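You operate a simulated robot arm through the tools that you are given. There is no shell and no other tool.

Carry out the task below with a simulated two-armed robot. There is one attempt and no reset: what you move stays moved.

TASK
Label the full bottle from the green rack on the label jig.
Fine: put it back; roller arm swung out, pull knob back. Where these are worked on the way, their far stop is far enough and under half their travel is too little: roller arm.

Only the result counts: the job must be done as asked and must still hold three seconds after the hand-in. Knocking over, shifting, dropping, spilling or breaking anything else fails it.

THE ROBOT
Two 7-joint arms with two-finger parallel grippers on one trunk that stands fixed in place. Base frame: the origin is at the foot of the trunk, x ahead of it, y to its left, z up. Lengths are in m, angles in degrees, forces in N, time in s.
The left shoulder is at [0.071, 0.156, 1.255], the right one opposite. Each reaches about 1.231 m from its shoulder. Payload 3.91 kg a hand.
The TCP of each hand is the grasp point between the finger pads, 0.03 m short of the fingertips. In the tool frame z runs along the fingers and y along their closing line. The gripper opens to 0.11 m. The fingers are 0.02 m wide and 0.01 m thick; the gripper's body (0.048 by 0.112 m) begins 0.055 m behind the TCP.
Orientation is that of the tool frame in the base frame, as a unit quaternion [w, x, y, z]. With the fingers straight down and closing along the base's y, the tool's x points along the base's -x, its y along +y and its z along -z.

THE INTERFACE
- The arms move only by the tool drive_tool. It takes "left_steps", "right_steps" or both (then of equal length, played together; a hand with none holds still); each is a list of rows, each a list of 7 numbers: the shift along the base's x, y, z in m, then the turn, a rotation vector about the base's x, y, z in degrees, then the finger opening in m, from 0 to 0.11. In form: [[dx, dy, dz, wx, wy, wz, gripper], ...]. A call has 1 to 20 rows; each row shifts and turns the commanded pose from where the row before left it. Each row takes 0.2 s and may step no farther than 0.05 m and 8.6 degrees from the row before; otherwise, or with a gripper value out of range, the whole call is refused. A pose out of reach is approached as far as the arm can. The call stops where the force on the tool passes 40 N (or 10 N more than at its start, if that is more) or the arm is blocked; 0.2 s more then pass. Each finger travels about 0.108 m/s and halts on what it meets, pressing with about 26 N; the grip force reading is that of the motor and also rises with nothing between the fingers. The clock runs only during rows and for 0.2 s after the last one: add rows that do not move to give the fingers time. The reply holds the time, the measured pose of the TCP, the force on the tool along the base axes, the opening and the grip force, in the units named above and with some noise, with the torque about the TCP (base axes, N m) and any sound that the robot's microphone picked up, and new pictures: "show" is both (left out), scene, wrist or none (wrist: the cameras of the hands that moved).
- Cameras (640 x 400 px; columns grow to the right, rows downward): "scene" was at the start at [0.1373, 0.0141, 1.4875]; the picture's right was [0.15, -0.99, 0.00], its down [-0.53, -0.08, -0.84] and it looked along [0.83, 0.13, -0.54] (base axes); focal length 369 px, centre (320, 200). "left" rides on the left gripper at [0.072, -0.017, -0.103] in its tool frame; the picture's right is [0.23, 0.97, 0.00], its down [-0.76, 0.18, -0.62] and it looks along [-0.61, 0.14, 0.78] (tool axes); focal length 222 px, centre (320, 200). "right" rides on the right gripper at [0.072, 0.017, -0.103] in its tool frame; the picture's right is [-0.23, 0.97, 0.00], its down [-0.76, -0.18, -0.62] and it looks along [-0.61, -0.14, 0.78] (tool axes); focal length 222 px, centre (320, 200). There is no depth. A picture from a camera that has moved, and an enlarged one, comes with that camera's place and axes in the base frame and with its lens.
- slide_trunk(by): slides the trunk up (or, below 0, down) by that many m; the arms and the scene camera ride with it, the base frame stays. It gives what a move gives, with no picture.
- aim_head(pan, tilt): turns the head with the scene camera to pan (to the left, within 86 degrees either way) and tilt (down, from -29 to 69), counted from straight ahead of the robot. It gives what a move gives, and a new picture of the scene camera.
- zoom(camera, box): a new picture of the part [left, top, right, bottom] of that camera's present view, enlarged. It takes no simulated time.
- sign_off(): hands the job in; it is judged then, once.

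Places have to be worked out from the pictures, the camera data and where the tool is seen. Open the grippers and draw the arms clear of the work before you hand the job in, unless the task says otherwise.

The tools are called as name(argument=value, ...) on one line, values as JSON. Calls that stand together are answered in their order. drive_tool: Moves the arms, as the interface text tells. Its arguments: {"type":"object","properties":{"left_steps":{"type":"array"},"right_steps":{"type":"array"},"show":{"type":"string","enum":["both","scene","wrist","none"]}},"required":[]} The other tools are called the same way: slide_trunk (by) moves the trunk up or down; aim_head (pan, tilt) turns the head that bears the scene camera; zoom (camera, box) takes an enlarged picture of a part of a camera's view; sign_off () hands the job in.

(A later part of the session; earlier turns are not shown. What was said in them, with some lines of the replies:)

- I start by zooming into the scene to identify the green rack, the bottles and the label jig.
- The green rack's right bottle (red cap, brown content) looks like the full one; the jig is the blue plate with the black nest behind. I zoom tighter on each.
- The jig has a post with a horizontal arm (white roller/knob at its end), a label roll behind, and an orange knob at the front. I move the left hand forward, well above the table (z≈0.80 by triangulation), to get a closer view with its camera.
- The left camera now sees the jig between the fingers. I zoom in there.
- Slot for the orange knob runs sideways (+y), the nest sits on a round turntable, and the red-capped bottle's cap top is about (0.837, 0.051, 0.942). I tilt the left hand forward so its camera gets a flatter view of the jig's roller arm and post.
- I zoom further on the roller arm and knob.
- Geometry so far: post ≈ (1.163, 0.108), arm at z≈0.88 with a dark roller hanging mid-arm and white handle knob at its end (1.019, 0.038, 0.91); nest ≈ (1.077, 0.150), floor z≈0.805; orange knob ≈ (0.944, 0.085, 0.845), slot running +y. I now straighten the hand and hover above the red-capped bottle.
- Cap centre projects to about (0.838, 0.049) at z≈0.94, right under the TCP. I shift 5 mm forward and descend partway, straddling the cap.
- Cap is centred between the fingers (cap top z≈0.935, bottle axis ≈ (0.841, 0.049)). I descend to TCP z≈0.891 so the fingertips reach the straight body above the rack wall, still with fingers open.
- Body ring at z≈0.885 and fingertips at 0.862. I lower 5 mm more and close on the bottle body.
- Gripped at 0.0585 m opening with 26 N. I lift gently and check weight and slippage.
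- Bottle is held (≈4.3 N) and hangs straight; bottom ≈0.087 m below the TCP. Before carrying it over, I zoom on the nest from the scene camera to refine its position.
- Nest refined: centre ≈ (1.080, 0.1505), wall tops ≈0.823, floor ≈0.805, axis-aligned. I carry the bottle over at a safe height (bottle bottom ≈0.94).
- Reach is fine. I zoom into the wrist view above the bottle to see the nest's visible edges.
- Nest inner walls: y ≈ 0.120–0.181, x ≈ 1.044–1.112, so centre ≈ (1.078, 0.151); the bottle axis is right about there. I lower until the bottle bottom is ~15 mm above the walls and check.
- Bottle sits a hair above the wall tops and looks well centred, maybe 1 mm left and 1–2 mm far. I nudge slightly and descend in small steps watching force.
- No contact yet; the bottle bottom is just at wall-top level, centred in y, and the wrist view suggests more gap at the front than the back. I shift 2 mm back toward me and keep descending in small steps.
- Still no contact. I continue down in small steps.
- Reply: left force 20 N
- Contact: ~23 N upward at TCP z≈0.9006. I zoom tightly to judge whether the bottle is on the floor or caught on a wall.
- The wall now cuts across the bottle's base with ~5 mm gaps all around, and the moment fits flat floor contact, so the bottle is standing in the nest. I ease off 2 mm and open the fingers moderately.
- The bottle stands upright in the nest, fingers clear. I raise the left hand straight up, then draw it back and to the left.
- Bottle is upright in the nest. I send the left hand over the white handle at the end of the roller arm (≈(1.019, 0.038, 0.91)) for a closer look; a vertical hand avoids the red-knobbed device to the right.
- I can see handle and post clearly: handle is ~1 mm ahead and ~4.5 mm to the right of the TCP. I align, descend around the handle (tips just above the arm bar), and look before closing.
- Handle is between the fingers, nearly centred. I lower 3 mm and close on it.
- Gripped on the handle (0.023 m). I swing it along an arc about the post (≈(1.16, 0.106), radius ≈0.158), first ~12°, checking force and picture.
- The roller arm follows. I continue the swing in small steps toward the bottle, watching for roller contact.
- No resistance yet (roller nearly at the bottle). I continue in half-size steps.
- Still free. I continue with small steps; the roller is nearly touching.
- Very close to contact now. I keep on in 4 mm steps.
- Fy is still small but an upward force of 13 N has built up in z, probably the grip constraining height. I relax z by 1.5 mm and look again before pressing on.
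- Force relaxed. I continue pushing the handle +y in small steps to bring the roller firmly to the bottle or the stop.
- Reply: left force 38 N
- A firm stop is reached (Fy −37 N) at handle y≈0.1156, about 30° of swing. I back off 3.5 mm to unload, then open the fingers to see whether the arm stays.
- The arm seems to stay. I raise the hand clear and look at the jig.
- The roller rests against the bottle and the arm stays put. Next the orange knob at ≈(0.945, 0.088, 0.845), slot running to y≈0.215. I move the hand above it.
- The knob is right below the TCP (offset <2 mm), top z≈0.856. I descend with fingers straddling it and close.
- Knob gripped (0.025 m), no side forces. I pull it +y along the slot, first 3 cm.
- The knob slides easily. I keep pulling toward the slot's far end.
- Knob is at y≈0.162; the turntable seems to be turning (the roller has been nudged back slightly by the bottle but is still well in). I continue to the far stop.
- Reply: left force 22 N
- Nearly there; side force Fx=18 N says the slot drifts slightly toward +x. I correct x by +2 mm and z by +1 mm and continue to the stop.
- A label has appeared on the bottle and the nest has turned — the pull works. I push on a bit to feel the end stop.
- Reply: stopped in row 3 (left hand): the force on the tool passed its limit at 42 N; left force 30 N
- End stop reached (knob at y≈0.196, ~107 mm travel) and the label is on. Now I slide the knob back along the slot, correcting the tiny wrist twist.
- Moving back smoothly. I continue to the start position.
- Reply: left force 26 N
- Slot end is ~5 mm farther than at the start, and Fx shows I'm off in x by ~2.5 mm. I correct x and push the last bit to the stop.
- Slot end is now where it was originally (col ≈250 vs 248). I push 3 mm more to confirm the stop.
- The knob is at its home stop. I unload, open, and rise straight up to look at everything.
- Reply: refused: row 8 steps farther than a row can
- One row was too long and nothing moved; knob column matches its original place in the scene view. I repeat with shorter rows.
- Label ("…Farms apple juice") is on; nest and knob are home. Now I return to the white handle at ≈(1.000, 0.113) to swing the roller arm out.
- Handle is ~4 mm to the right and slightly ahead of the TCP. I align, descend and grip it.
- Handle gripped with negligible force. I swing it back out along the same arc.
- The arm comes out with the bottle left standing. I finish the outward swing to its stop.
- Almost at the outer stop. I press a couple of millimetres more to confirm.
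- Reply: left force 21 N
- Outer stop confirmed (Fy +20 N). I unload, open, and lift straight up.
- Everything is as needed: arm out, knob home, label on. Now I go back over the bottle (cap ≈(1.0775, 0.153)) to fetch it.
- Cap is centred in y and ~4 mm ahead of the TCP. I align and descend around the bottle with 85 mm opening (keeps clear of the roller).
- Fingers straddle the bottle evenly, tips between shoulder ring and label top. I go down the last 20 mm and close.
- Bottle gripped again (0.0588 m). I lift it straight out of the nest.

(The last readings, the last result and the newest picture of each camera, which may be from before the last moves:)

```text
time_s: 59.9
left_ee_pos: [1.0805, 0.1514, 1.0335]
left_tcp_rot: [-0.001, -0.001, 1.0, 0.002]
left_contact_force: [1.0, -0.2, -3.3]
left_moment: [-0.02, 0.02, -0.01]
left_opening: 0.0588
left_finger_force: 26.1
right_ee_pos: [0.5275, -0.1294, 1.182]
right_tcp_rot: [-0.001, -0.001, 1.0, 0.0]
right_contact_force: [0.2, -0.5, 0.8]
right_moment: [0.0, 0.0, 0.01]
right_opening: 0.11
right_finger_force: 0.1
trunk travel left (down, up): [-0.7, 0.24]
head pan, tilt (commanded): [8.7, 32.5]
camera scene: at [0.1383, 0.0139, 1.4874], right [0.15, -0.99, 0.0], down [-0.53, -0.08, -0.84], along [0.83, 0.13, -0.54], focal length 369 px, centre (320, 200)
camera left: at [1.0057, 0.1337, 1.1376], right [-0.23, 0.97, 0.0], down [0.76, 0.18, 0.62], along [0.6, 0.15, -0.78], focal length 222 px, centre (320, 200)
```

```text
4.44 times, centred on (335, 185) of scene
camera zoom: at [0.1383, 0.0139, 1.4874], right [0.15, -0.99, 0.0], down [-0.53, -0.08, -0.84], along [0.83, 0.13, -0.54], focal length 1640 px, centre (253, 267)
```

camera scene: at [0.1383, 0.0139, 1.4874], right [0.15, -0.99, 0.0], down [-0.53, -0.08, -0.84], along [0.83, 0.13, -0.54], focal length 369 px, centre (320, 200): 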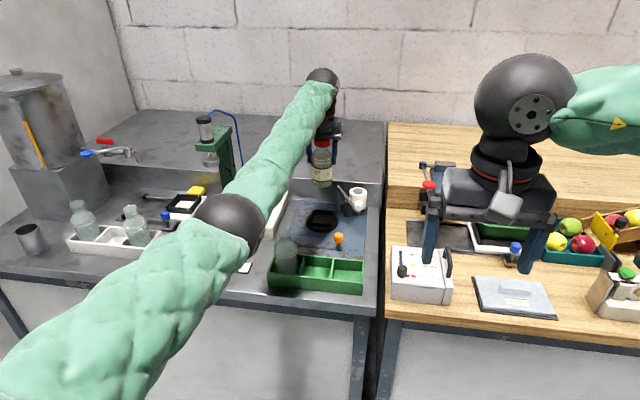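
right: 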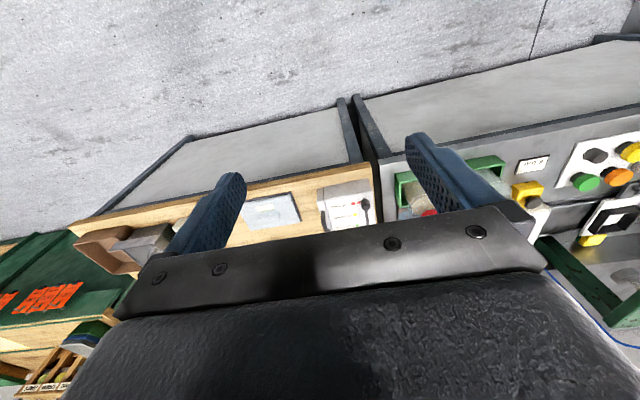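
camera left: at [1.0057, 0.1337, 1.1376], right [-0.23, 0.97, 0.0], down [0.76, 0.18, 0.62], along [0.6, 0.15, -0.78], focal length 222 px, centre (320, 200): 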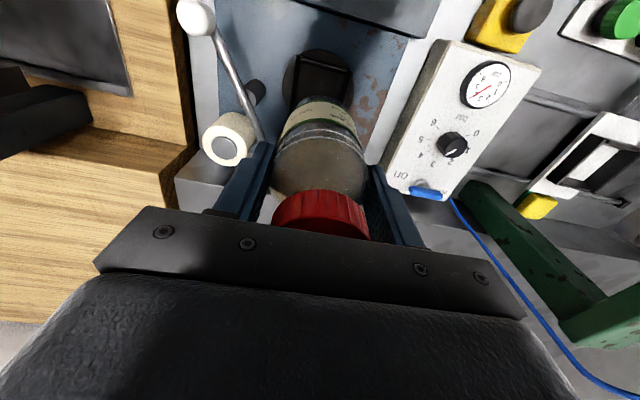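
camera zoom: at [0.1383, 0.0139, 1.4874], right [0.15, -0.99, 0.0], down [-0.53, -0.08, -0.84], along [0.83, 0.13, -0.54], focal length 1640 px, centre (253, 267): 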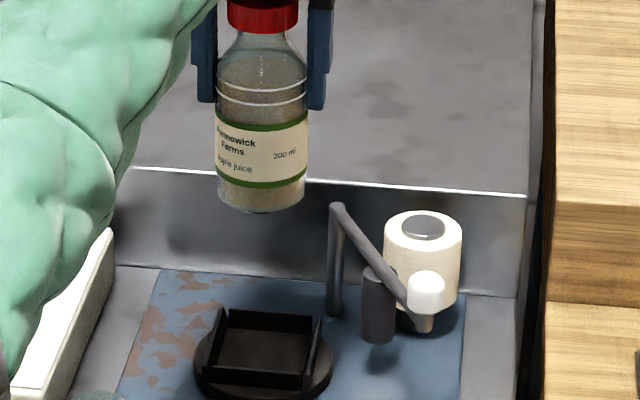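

Lifted cleanly. I carry the bottle back over its rack compartment (target TCP ≈(0.8445, 0.0495)).

drive_tool(left_steps=[[-0.02, -0.009, 0, 0, 0, 0, 0.05], [-0.0335, -0.0146, 0, 0, 0, 0, 0.05], [-0.0335, -0.0146, 0, 0, 0, 0, 0.05], [-0.0335, -0.0146, 0, 0, 0, 0, 0.05], [-0.0335, -0.0146, 0, 0, 0, 0, 0.05], [-0.0335, -0.0146, 0, 0, 0, 0, 0.05], [-0.0335, -0.0146, 0, 0, 0, 0, 0.05], [-0.013, -0.0056, 0, 0, 0, 0, 0.05], [0, 0, 0, 0, 0, 0, 0.05]])

zoom(camera="scene", box=[260, 180, 380, 300])

zoom(camera="left", box=[200, 40, 440, 230])

```text
time_s: 61.9
left_ee_pos: [0.8436, 0.0498, 1.034]
left_tcp_rot: [0.0, -0.002, 1.0, 0.001]
left_contact_force: [-0.7, -0.1, -2.8]
left_moment: [0.01, 0.04, 0.02]
left_opening: 0.0587
left_finger_force: 26.5
right_ee_pos: [0.5257, -0.1304, 1.1816]
right_tcp_rot: [0.0, -0.001, 1.0, 0.001]
right_contact_force: [-0.3, 0.3, -0.1]
right_moment: [0.01, -0.01, -0.02]
right_opening: 0.1102
right_finger_force: 0.1
trunk travel left (down, up): [-0.7, 0.24]
head pan, tilt (commanded): [8.7, 32.5]
camera scene: at [0.1379, 0.0137, 1.4874], right [0.15, -0.99, 0.0], down [-0.53, -0.08, -0.84], along [0.83, 0.13, -0.54], focal length 369 px, centre (320, 200)
camera left: at [0.7712, 0.032, 1.1361], right [-0.23, 0.97, 0.0], down [0.76, 0.18, 0.62], along [0.6, 0.15, -0.78], focal length 222 px, centre (320, 200)
```

scene: 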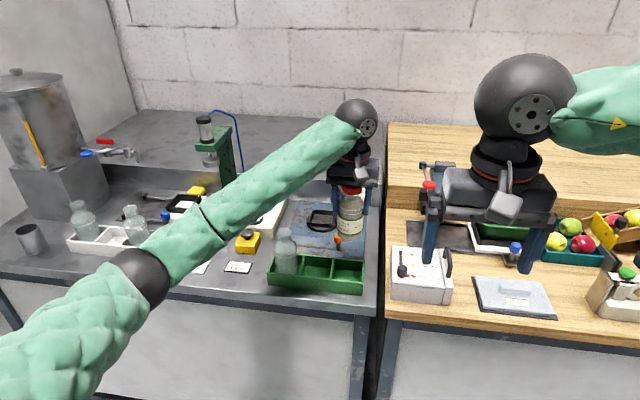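
left: 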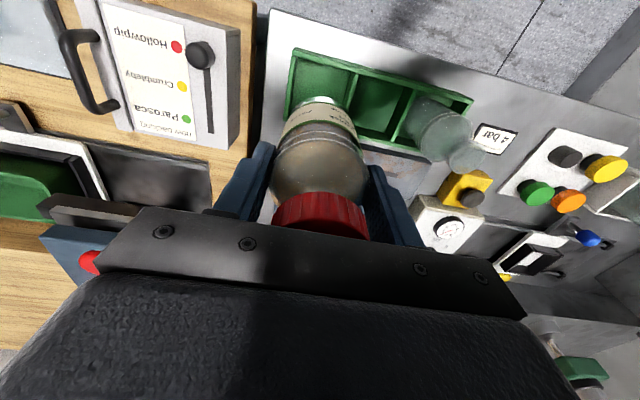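

```text
3.33 times, centred on (320, 240) of scene
camera zoom: at [0.1379, 0.0137, 1.4874], right [0.15, -0.99, 0.0], down [-0.53, -0.08, -0.84], along [0.83, 0.13, -0.54], focal length 1230 px, centre (320, 67)
```

zoom: 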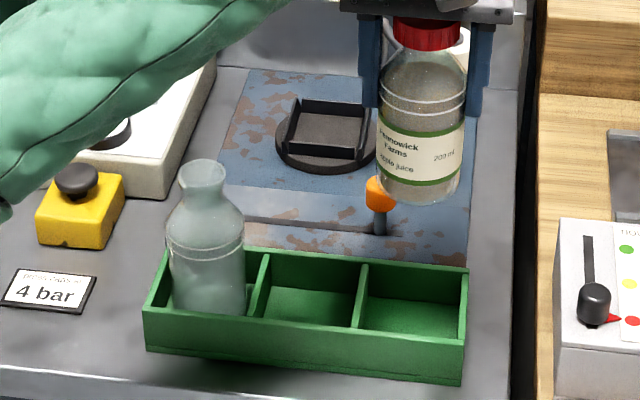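

```text
2.11 times, centred on (320, 135) of left
camera zoom: at [0.7712, 0.032, 1.1361], right [-0.23, 0.97, 0.0], down [0.76, 0.18, 0.62], along [0.6, 0.15, -0.78], focal length 468 px, centre (320, 337)
```

zoom: 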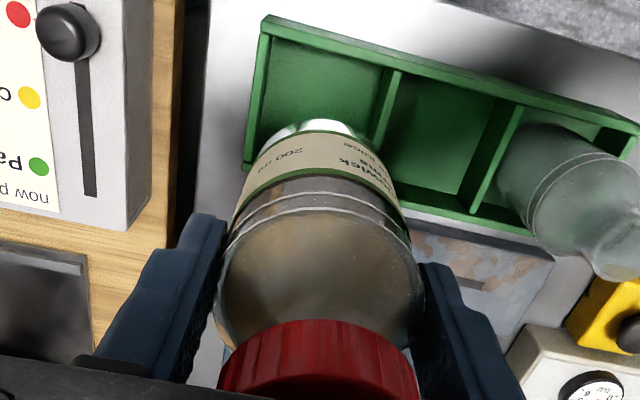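

The compartment spans y≈0.012–0.087, x from ≈0.809, so its centre matches the bottle axis. I lower to just above the rack rim and check.

drive_tool(left_steps=[[0, 0, -0.025, 0, 0, 0, 0.05], [0, 0, -0.03, 0, 0, 0, 0.05], [0, 0, -0.025, 0, 0, 0, 0.05], [0, 0, 0, 0, 0, 0, 0.05]])

zoom(camera="scene", box=[300, 200, 380, 300])

zoom(camera="left", box=[200, 40, 440, 230])

```text
time_s: 62.9
left_ee_pos: [0.8435, 0.0498, 0.9534]
left_tcp_rot: [-0.001, -0.002, 1.0, 0.002]
left_contact_force: [-0.1, 0.9, -3.0]
left_moment: [0.01, 0.01, -0.02]
left_opening: 0.0588
left_finger_force: 26.4
right_ee_pos: [0.5276, -0.1308, 1.1816]
right_tcp_rot: [0.0, -0.001, 1.0, 0.0]
right_contact_force: [-0.6, -0.2, 0.6]
right_moment: [-0.04, 0.03, -0.02]
right_opening: 0.1099
right_finger_force: 0.0
trunk travel left (down, up): [-0.7, 0.24]
head pan, tilt (commanded): [8.7, 32.5]
camera scene: at [0.1377, 0.0137, 1.4874], right [0.15, -0.99, 0.0], down [-0.53, -0.08, -0.84], along [0.83, 0.13, -0.54], focal length 369 px, centre (320, 200)
camera left: at [0.7704, 0.0319, 1.0558], right [-0.23, 0.97, 0.0], down [0.76, 0.18, 0.62], along [0.61, 0.15, -0.78], focal length 222 px, centre (320, 200)
```

scene: 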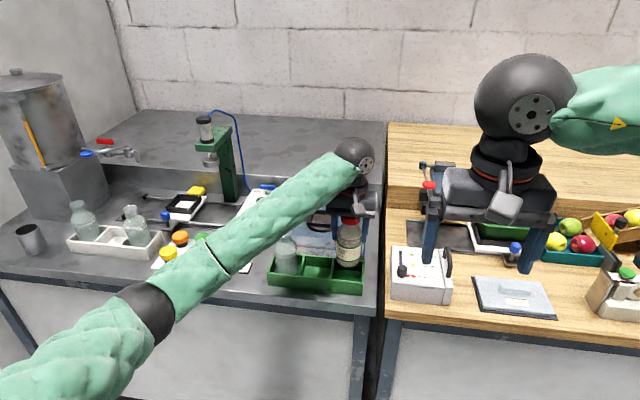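
left: 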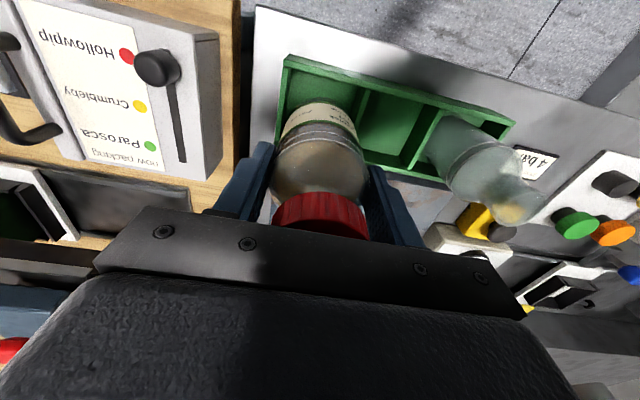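

```text
4.00 times, centred on (340, 250) of scene
camera zoom: at [0.1377, 0.0137, 1.4874], right [0.15, -0.99, 0.0], down [-0.53, -0.08, -0.84], along [0.83, 0.13, -0.54], focal length 1476 px, centre (240, 0)
```

zoom: 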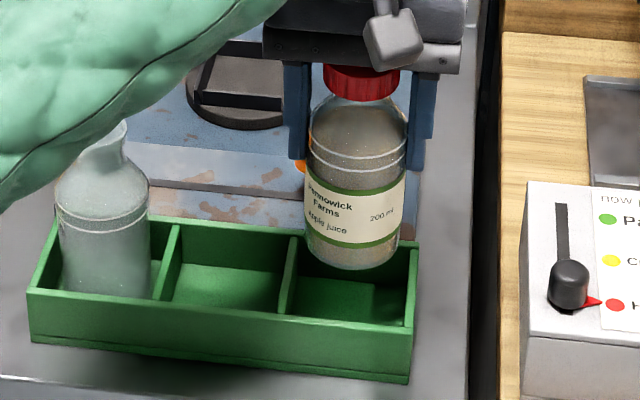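

```text
2.11 times, centred on (320, 135) of left
camera zoom: at [0.7704, 0.0319, 1.0558], right [-0.23, 0.97, 0.0], down [0.76, 0.18, 0.62], along [0.61, 0.15, -0.78], focal length 468 px, centre (320, 337)
```

zoom: 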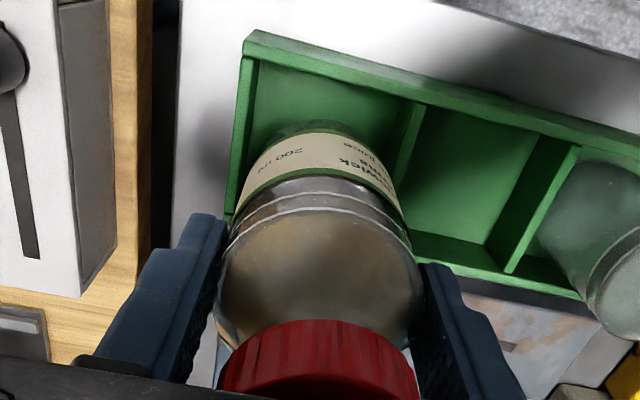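

Well aligned over the compartment. I lower slowly past the rim, watching forces.

drive_tool(left_steps=[[0, 0, -0.012, 0, 0, 0, 0.05], [0, 0, -0.012, 0, 0, 0, 0.05], [0, 0, -0.012, 0, 0, 0, 0.05], [0, 0, 0, 0, 0, 0, 0.05]], show="none")

zoom(camera="scene", box=[300, 200, 380, 300])

zoom(camera="left", box=[200, 40, 440, 230])

```text
time_s: 63.9
left_ee_pos: [0.8447, 0.0502, 0.9168]
left_tcp_rot: [-0.001, -0.001, 1.0, 0.002]
left_contact_force: [0.5, 0.5, -3.1]
left_moment: [0.0, 0.01, 0.03]
left_opening: 0.0589
left_finger_force: 26.5
right_ee_pos: [0.5278, -0.1295, 1.1813]
right_tcp_rot: [0.001, -0.001, 1.0, 0.0]
right_contact_force: [0.3, 0.5, 0.2]
right_moment: [0.0, 0.03, 0.0]
right_opening: 0.1099
right_finger_force: 0.0
trunk travel left (down, up): [-0.7, 0.24]
head pan, tilt (commanded): [8.7, 32.5]
```

```text
4.00 times, centred on (340, 250) of scene
camera zoom: at [0.1377, 0.0138, 1.4874], right [0.15, -0.99, 0.0], down [-0.53, -0.08, -0.84], along [0.83, 0.13, -0.54], focal length 1476 px, centre (240, 0)
```

zoom: 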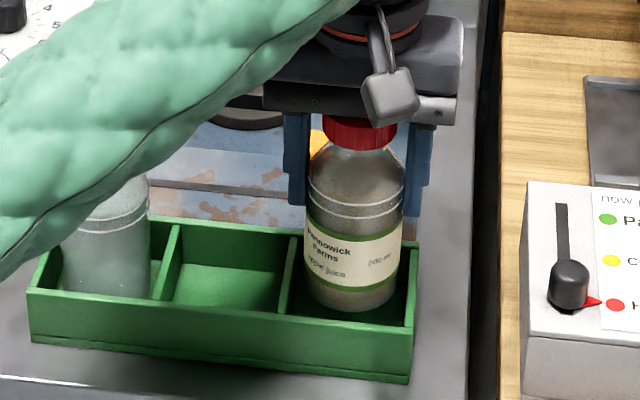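

```text
2.11 times, centred on (320, 135) of left
camera zoom: at [0.7713, 0.0316, 1.0193], right [-0.23, 0.97, 0.0], down [0.76, 0.18, 0.62], along [0.61, 0.15, -0.78], focal length 468 px, centre (320, 337)
```

zoom: 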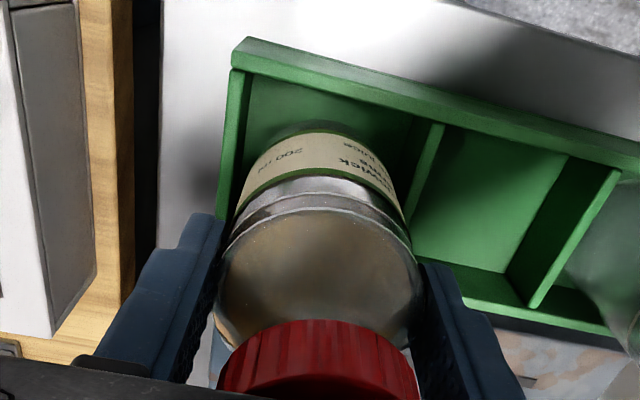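

Bottle is inside the compartment with no contact. I lower further toward the rack floor.

drive_tool(left_steps=[[0, 0, -0.01, 0, 0, 0, 0.05], [0, 0, -0.01, 0, 0, 0, 0.05], [0, 0, -0.005, 0, 0, 0, 0.05], [0, 0, 0, 0, 0, 0, 0.05]], show="none")

zoom(camera="scene", box=[300, 200, 380, 300])

```text
time_s: 64.9
left_ee_pos: [0.8457, 0.0513, 0.8906]
left_tcp_rot: [-0.001, -0.001, 1.0, 0.002]
left_contact_force: [-0.6, 0.5, -3.4]
left_moment: [0.02, -0.03, -0.01]
left_opening: 0.0588
left_finger_force: 26.3
right_ee_pos: [0.527, -0.1309, 1.1811]
right_tcp_rot: [0.0, -0.001, 1.0, 0.0]
right_contact_force: [0.5, 0.1, 0.9]
right_moment: [0.01, 0.01, 0.02]
right_opening: 0.1099
right_finger_force: 0.1
trunk travel left (down, up): [-0.7, 0.24]
head pan, tilt (commanded): [8.7, 32.5]
```

```text
4.00 times, centred on (340, 250) of scene
camera zoom: at [0.1378, 0.0138, 1.4874], right [0.15, -0.99, 0.0], down [-0.53, -0.08, -0.84], along [0.83, 0.13, -0.54], focal length 1476 px, centre (240, 0)
```

zoom: 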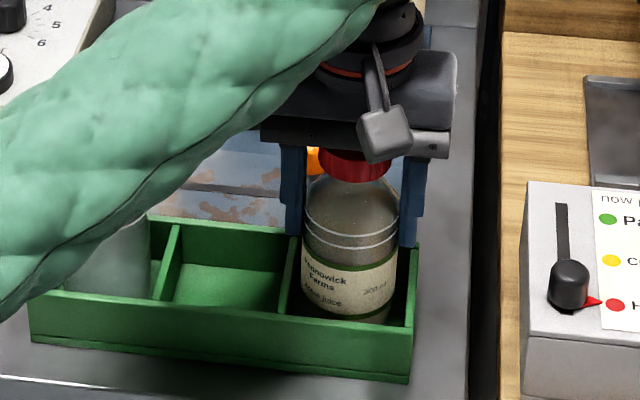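

No floor contact yet at TCP z≈0.8915. I step down by 1.5 mm at a time.

drive_tool(left_steps=[[0, 0, -0.0015, 0, 0, 0, 0.05], [0, 0, -0.0015, 0, 0, 0, 0.05], [0, 0, 0, 0, 0, 0, 0.05]], show="none")

```text
time_s: 65.7
left_ee_pos: [0.8467, 0.0508, 0.889]
left_tcp_rot: [-0.001, -0.002, 1.0, 0.003]
left_contact_force: [1.0, 0.5, -3.8]
left_moment: [0.02, -0.04, 0.01]
left_opening: 0.0589
left_finger_force: 26.1
right_ee_pos: [0.5272, -0.1295, 1.181]
right_tcp_rot: [0.001, -0.001, 1.0, 0.0]
right_contact_force: [-0.6, 0.4, 0.6]
right_moment: [0.02, -0.01, -0.02]
right_opening: 0.1101
right_finger_force: 0.0
trunk travel left (down, up): [-0.7, 0.24]
head pan, tilt (commanded): [8.7, 32.5]
```

Still hanging free (−3.8 N). I continue with small steps.

drive_tool(left_steps=[[0, 0, -0.0015, 0, 0, 0, 0.05], [0, 0, -0.001, 0, 0, 0, 0.05], [0, 0, 0, 0, 0, 0, 0.05]], show="none")

```text
time_s: 66.5
left_ee_pos: [0.8459, 0.0526, 0.886]
left_tcp_rot: [-0.001, -0.003, 1.0, 0.002]
left_contact_force: [-0.2, -0.1, -4.3]
left_moment: [0.03, 0.01, 0.02]
left_opening: 0.0586
left_finger_force: 25.9
right_ee_pos: [0.528, -0.1312, 1.1812]
right_tcp_rot: [0.0, 0.0, 1.0, 0.0]
right_contact_force: [0.0, -0.1, 0.0]
right_moment: [0.0, -0.01, 0.02]
right_opening: 0.1097
right_finger_force: 0.0
trunk travel left (down, up): [-0.7, 0.24]
head pan, tilt (commanded): [8.7, 32.5]
```

Not yet in contact. Continue 1 mm steps.

drive_tool(left_steps=[[0, 0, -0.001, 0, 0, 0, 0.05], [0, 0, -0.001, 0, 0, 0, 0.05], [0, 0, 0, 0, 0, 0, 0.05]], show="none")

zoom(camera="scene", box=[300, 200, 380, 300])

zoom(camera="left", box=[200, 40, 440, 230])

```text
time_s: 67.3
left_ee_pos: [0.8445, 0.0516, 0.8859]
left_tcp_rot: [0.001, -0.002, 1.0, 0.002]
left_contact_force: [4.5, 2.1, 9.0]
left_moment: [-0.1, -0.18, 0.06]
left_opening: 0.0588
left_finger_force: 26.1
right_ee_pos: [0.5261, -0.1299, 1.1816]
right_tcp_rot: [0.0, 0.0, 1.0, 0.0]
right_contact_force: [-0.5, 0.5, 0.4]
right_moment: [0.05, 0.02, 0.01]
right_opening: 0.1099
right_finger_force: 0.0
trunk travel left (down, up): [-0.7, 0.24]
head pan, tilt (commanded): [8.7, 32.5]
```

```text
4.00 times, centred on (340, 250) of scene
camera zoom: at [0.137, 0.014, 1.4877], right [0.15, -0.99, 0.0], down [-0.53, -0.08, -0.84], along [0.83, 0.13, -0.54], focal length 1476 px, centre (240, 0)
```

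zoom: 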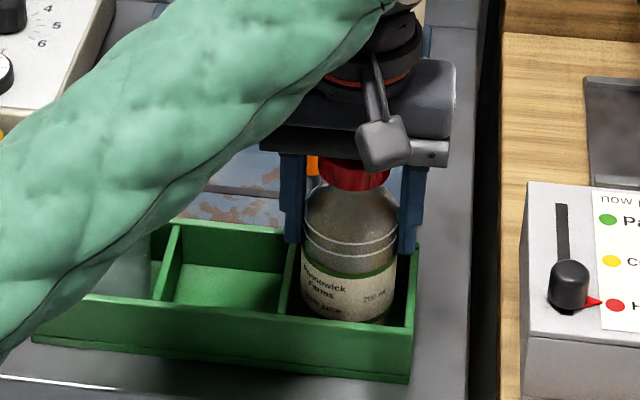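

```text
2.11 times, centred on (320, 135) of left
camera zoom: at [0.7714, 0.0336, 0.9883], right [-0.23, 0.97, 0.0], down [0.76, 0.18, 0.62], along [0.61, 0.15, -0.78], focal length 468 px, centre (320, 337)
```

zoom: 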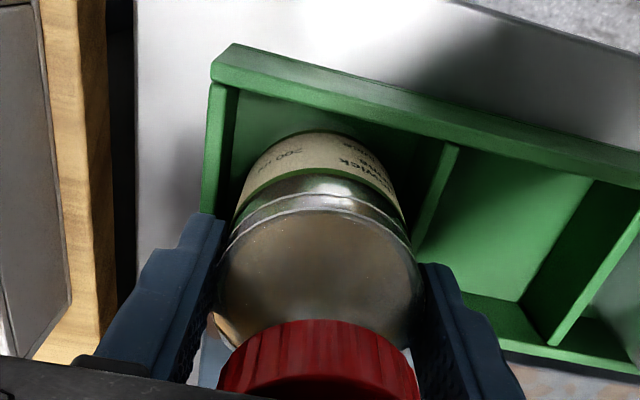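

The bottle has touched the rack floor (net ≈13 N). I ease 1 mm, open the fingers, and check that it stands.

drive_tool(left_steps=[[0, 0, 0.001, 0, 0, 0, 0.05], [0, 0, 0, 0, 0, 0, 0.062], [0, 0, 0, 0, 0, 0, 0.075], [0, 0, 0, 0, 0, 0, 0.095], [0, 0, 0, 0, 0, 0, 0.095]])

zoom(camera="scene", box=[300, 200, 380, 300])

zoom(camera="left", box=[200, 40, 440, 230])

```text
time_s: 68.5
left_ee_pos: [0.8448, 0.0514, 0.8859]
left_tcp_rot: [-0.001, -0.002, 1.0, 0.003]
left_contact_force: [-0.1, -0.8, 0.7]
left_moment: [0.0, 0.03, 0.0]
left_opening: 0.095
left_finger_force: 0.1
right_ee_pos: [0.5272, -0.1298, 1.1818]
right_tcp_rot: [0.0, -0.001, 1.0, 0.0]
right_contact_force: [-0.4, -0.7, 0.4]
right_moment: [0.01, 0.01, -0.03]
right_opening: 0.11
right_finger_force: 0.1
trunk travel left (down, up): [-0.7, 0.24]
head pan, tilt (commanded): [8.7, 32.5]
camera scene: at [0.1374, 0.0139, 1.4875], right [0.15, -0.99, 0.0], down [-0.53, -0.08, -0.84], along [0.83, 0.13, -0.54], focal length 369 px, centre (320, 200)
camera left: at [0.772, 0.0331, 0.9885], right [-0.23, 0.97, 0.0], down [0.76, 0.18, 0.62], along [0.6, 0.15, -0.78], focal length 222 px, centre (320, 200)
```

scene: 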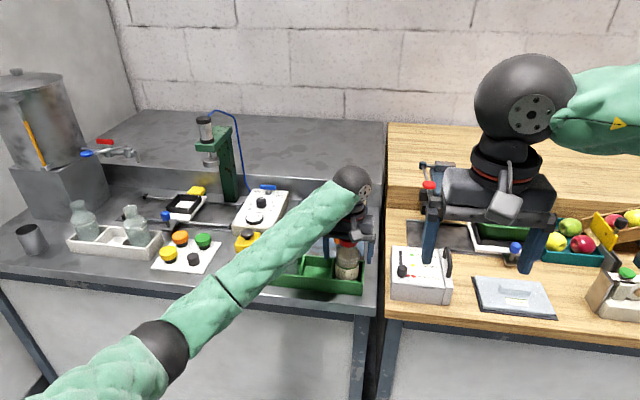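
left: 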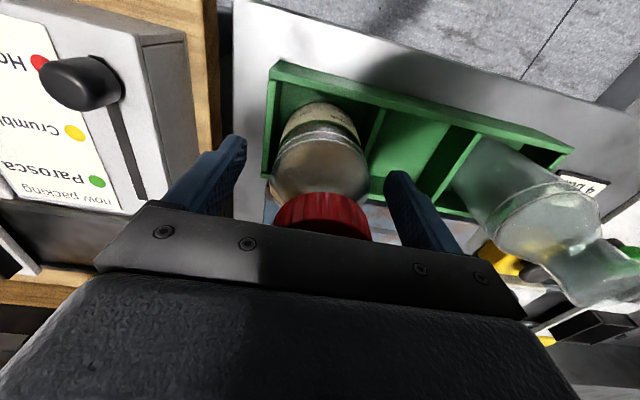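

```text
4.00 times, centred on (340, 250) of scene
camera zoom: at [0.1374, 0.0139, 1.4875], right [0.15, -0.99, 0.0], down [-0.53, -0.08, -0.84], along [0.83, 0.13, -0.54], focal length 1476 px, centre (240, 0)
```

zoom: 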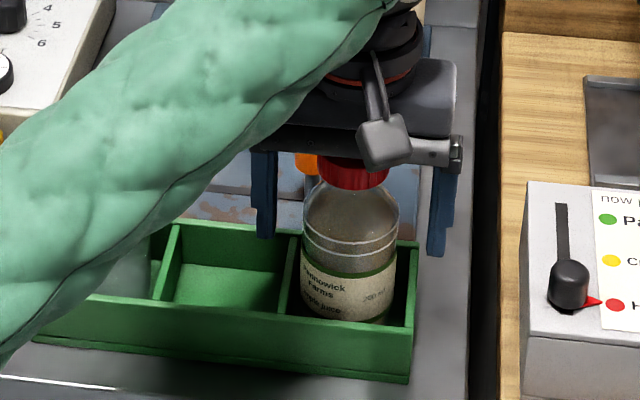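

```text
2.11 times, centred on (320, 135) of left
camera zoom: at [0.772, 0.0331, 0.9885], right [-0.23, 0.97, 0.0], down [0.76, 0.18, 0.62], along [0.6, 0.15, -0.78], focal length 468 px, centre (320, 337)
```

zoom: 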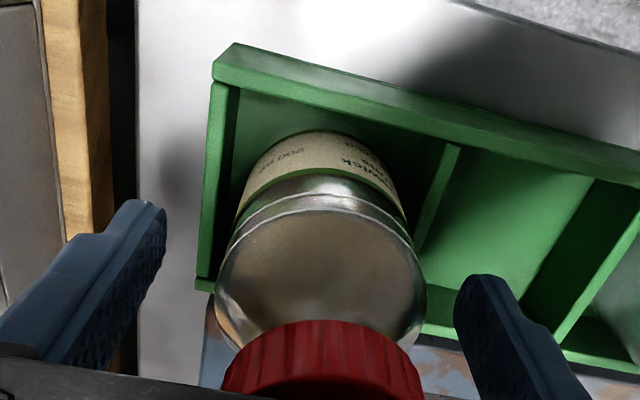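

The bottle stands upright in its original compartment. I raise the hand straight up and back to where it started.

drive_tool(left_steps=[[0, 0, 0.01, 0, 0, 0, 0.11], [0, 0, 0.025, 0, 0, 0, 0.11], [0, 0, 0.035, 0, 0, 0, 0.11], [0, 0, 0.035, 0, 0, 0, 0.11], [0, 0, 0.035, 0, 0, 0, 0.11], [0, 0, 0.035, 0, 0, 0, 0.11], [-0.035, 0.03, 0.015, 0, 0, 0, 0.11], [-0.035, 0.03, 0.015, 0, 0, 0, 0.11], [-0.035, 0.03, 0.015, 0, 0, 0, 0.11], [-0.035, 0.03, 0.015, 0, 0, 0, 0.11], [-0.035, 0.03, 0.015, 0, 0, 0, 0.11], [-0.035, 0.03, 0.015, 0, 0, 0, 0.11], [-0.03, 0.03, 0.01, 0, 0, 0, 0.11], [-0.03, 0.03, 0.01, 0, 0, 0, 0.11], [-0.03, 0.03, 0.01, 0, 0, 0, 0.11], [0, 0, 0, 0, 0, 0, 0.11]])

zoom(camera="scene", box=[260, 170, 390, 300])

zoom(camera="scene", box=[285, 170, 385, 232])

```text
time_s: 71.9
left_ee_pos: [0.5481, 0.3224, 1.1815]
left_tcp_rot: [-0.002, -0.001, 1.0, 0.002]
left_contact_force: [-0.1, 0.4, -0.5]
left_moment: [-0.01, 0.02, 0.01]
left_opening: 0.1098
left_finger_force: 0.1
right_ee_pos: [0.5277, -0.1311, 1.1819]
right_tcp_rot: [-0.001, -0.001, 1.0, -0.001]
right_contact_force: [0.2, -0.3, -0.9]
right_moment: [0.03, 0.0, 0.01]
right_opening: 0.1101
right_finger_force: 0.1
trunk travel left (down, up): [-0.7, 0.24]
head pan, tilt (commanded): [8.7, 32.5]
camera scene: at [0.1389, 0.013, 1.4873], right [0.15, -0.99, 0.0], down [-0.53, -0.08, -0.84], along [0.83, 0.13, -0.54], focal length 369 px, centre (320, 200)
camera left: at [0.474, 0.3048, 1.2832], right [-0.23, 0.97, 0.0], down [0.76, 0.18, 0.62], along [0.6, 0.15, -0.78], focal length 222 px, centre (320, 200)
```

scene: 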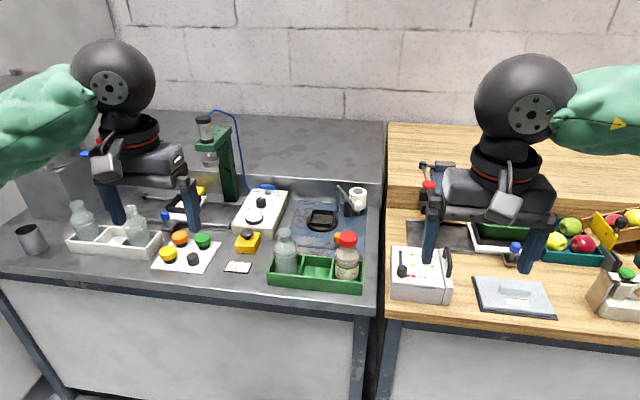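
left: 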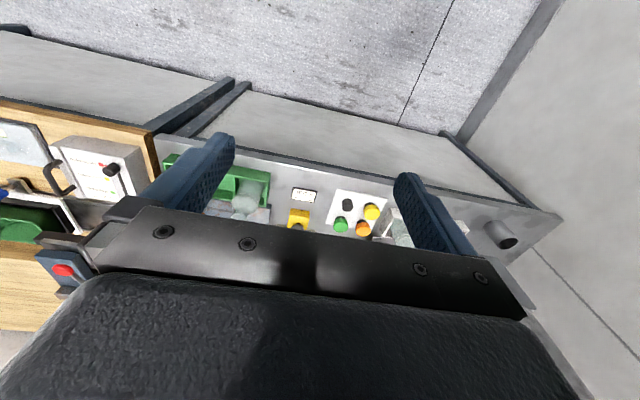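

```text
3.08 times, centred on (325, 235) of scene
camera zoom: at [0.1389, 0.013, 1.4873], right [0.15, -0.99, 0.0], down [-0.53, -0.08, -0.84], along [0.83, 0.13, -0.54], focal length 1136 px, centre (305, 92)
```

zoom: 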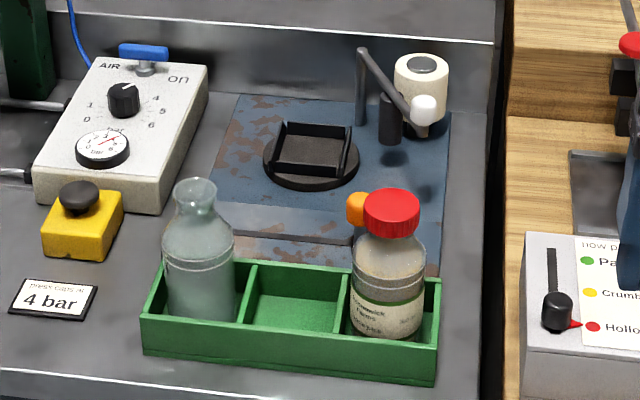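

```text
6.40 times, centred on (335, 201) of scene
camera zoom: at [0.1389, 0.013, 1.4873], right [0.15, -0.99, 0.0], down [-0.53, -0.08, -0.84], along [0.83, 0.13, -0.54], focal length 2362 px, centre (224, 194)
```

zoom: 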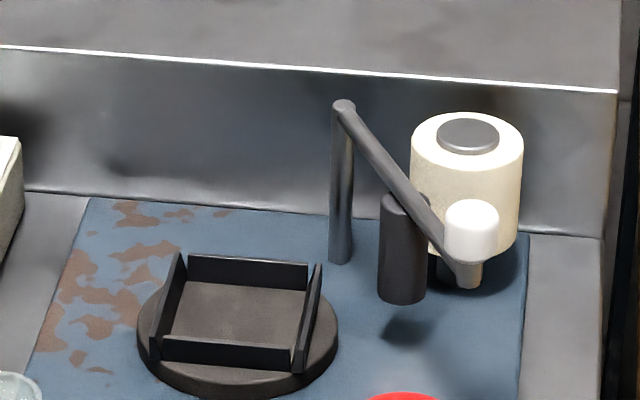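

The scene matches its starting layout. The labelled bottle is upright in its own green-rack slot, the roller arm is fully out, the orange knob is home, and both hands are open and clear. I hand the job in.

sign_off()

```text
The job is handed in.
```

The full bottle (red cap) from the green rack now has its label and is back in its own slot. I handed the job in and haven't seen the judge's result.

- **Labelling:** I set the bottle in the jig's nest and swung the roller arm in until it hit a firm stop. Then I pulled the orange knob until it stopped and slid it back. The label reads "Pennowick Farms apple juice, 200 ml". The bottle nudged the roller back slightly during the pull, but it stayed well past half its travel.
- **Final state:** The roller arm is swung out to its stop and the pull knob is back where it started. Both grippers are open and clear of the work. The last picture shows nothing else moved, knocked over or spilled.
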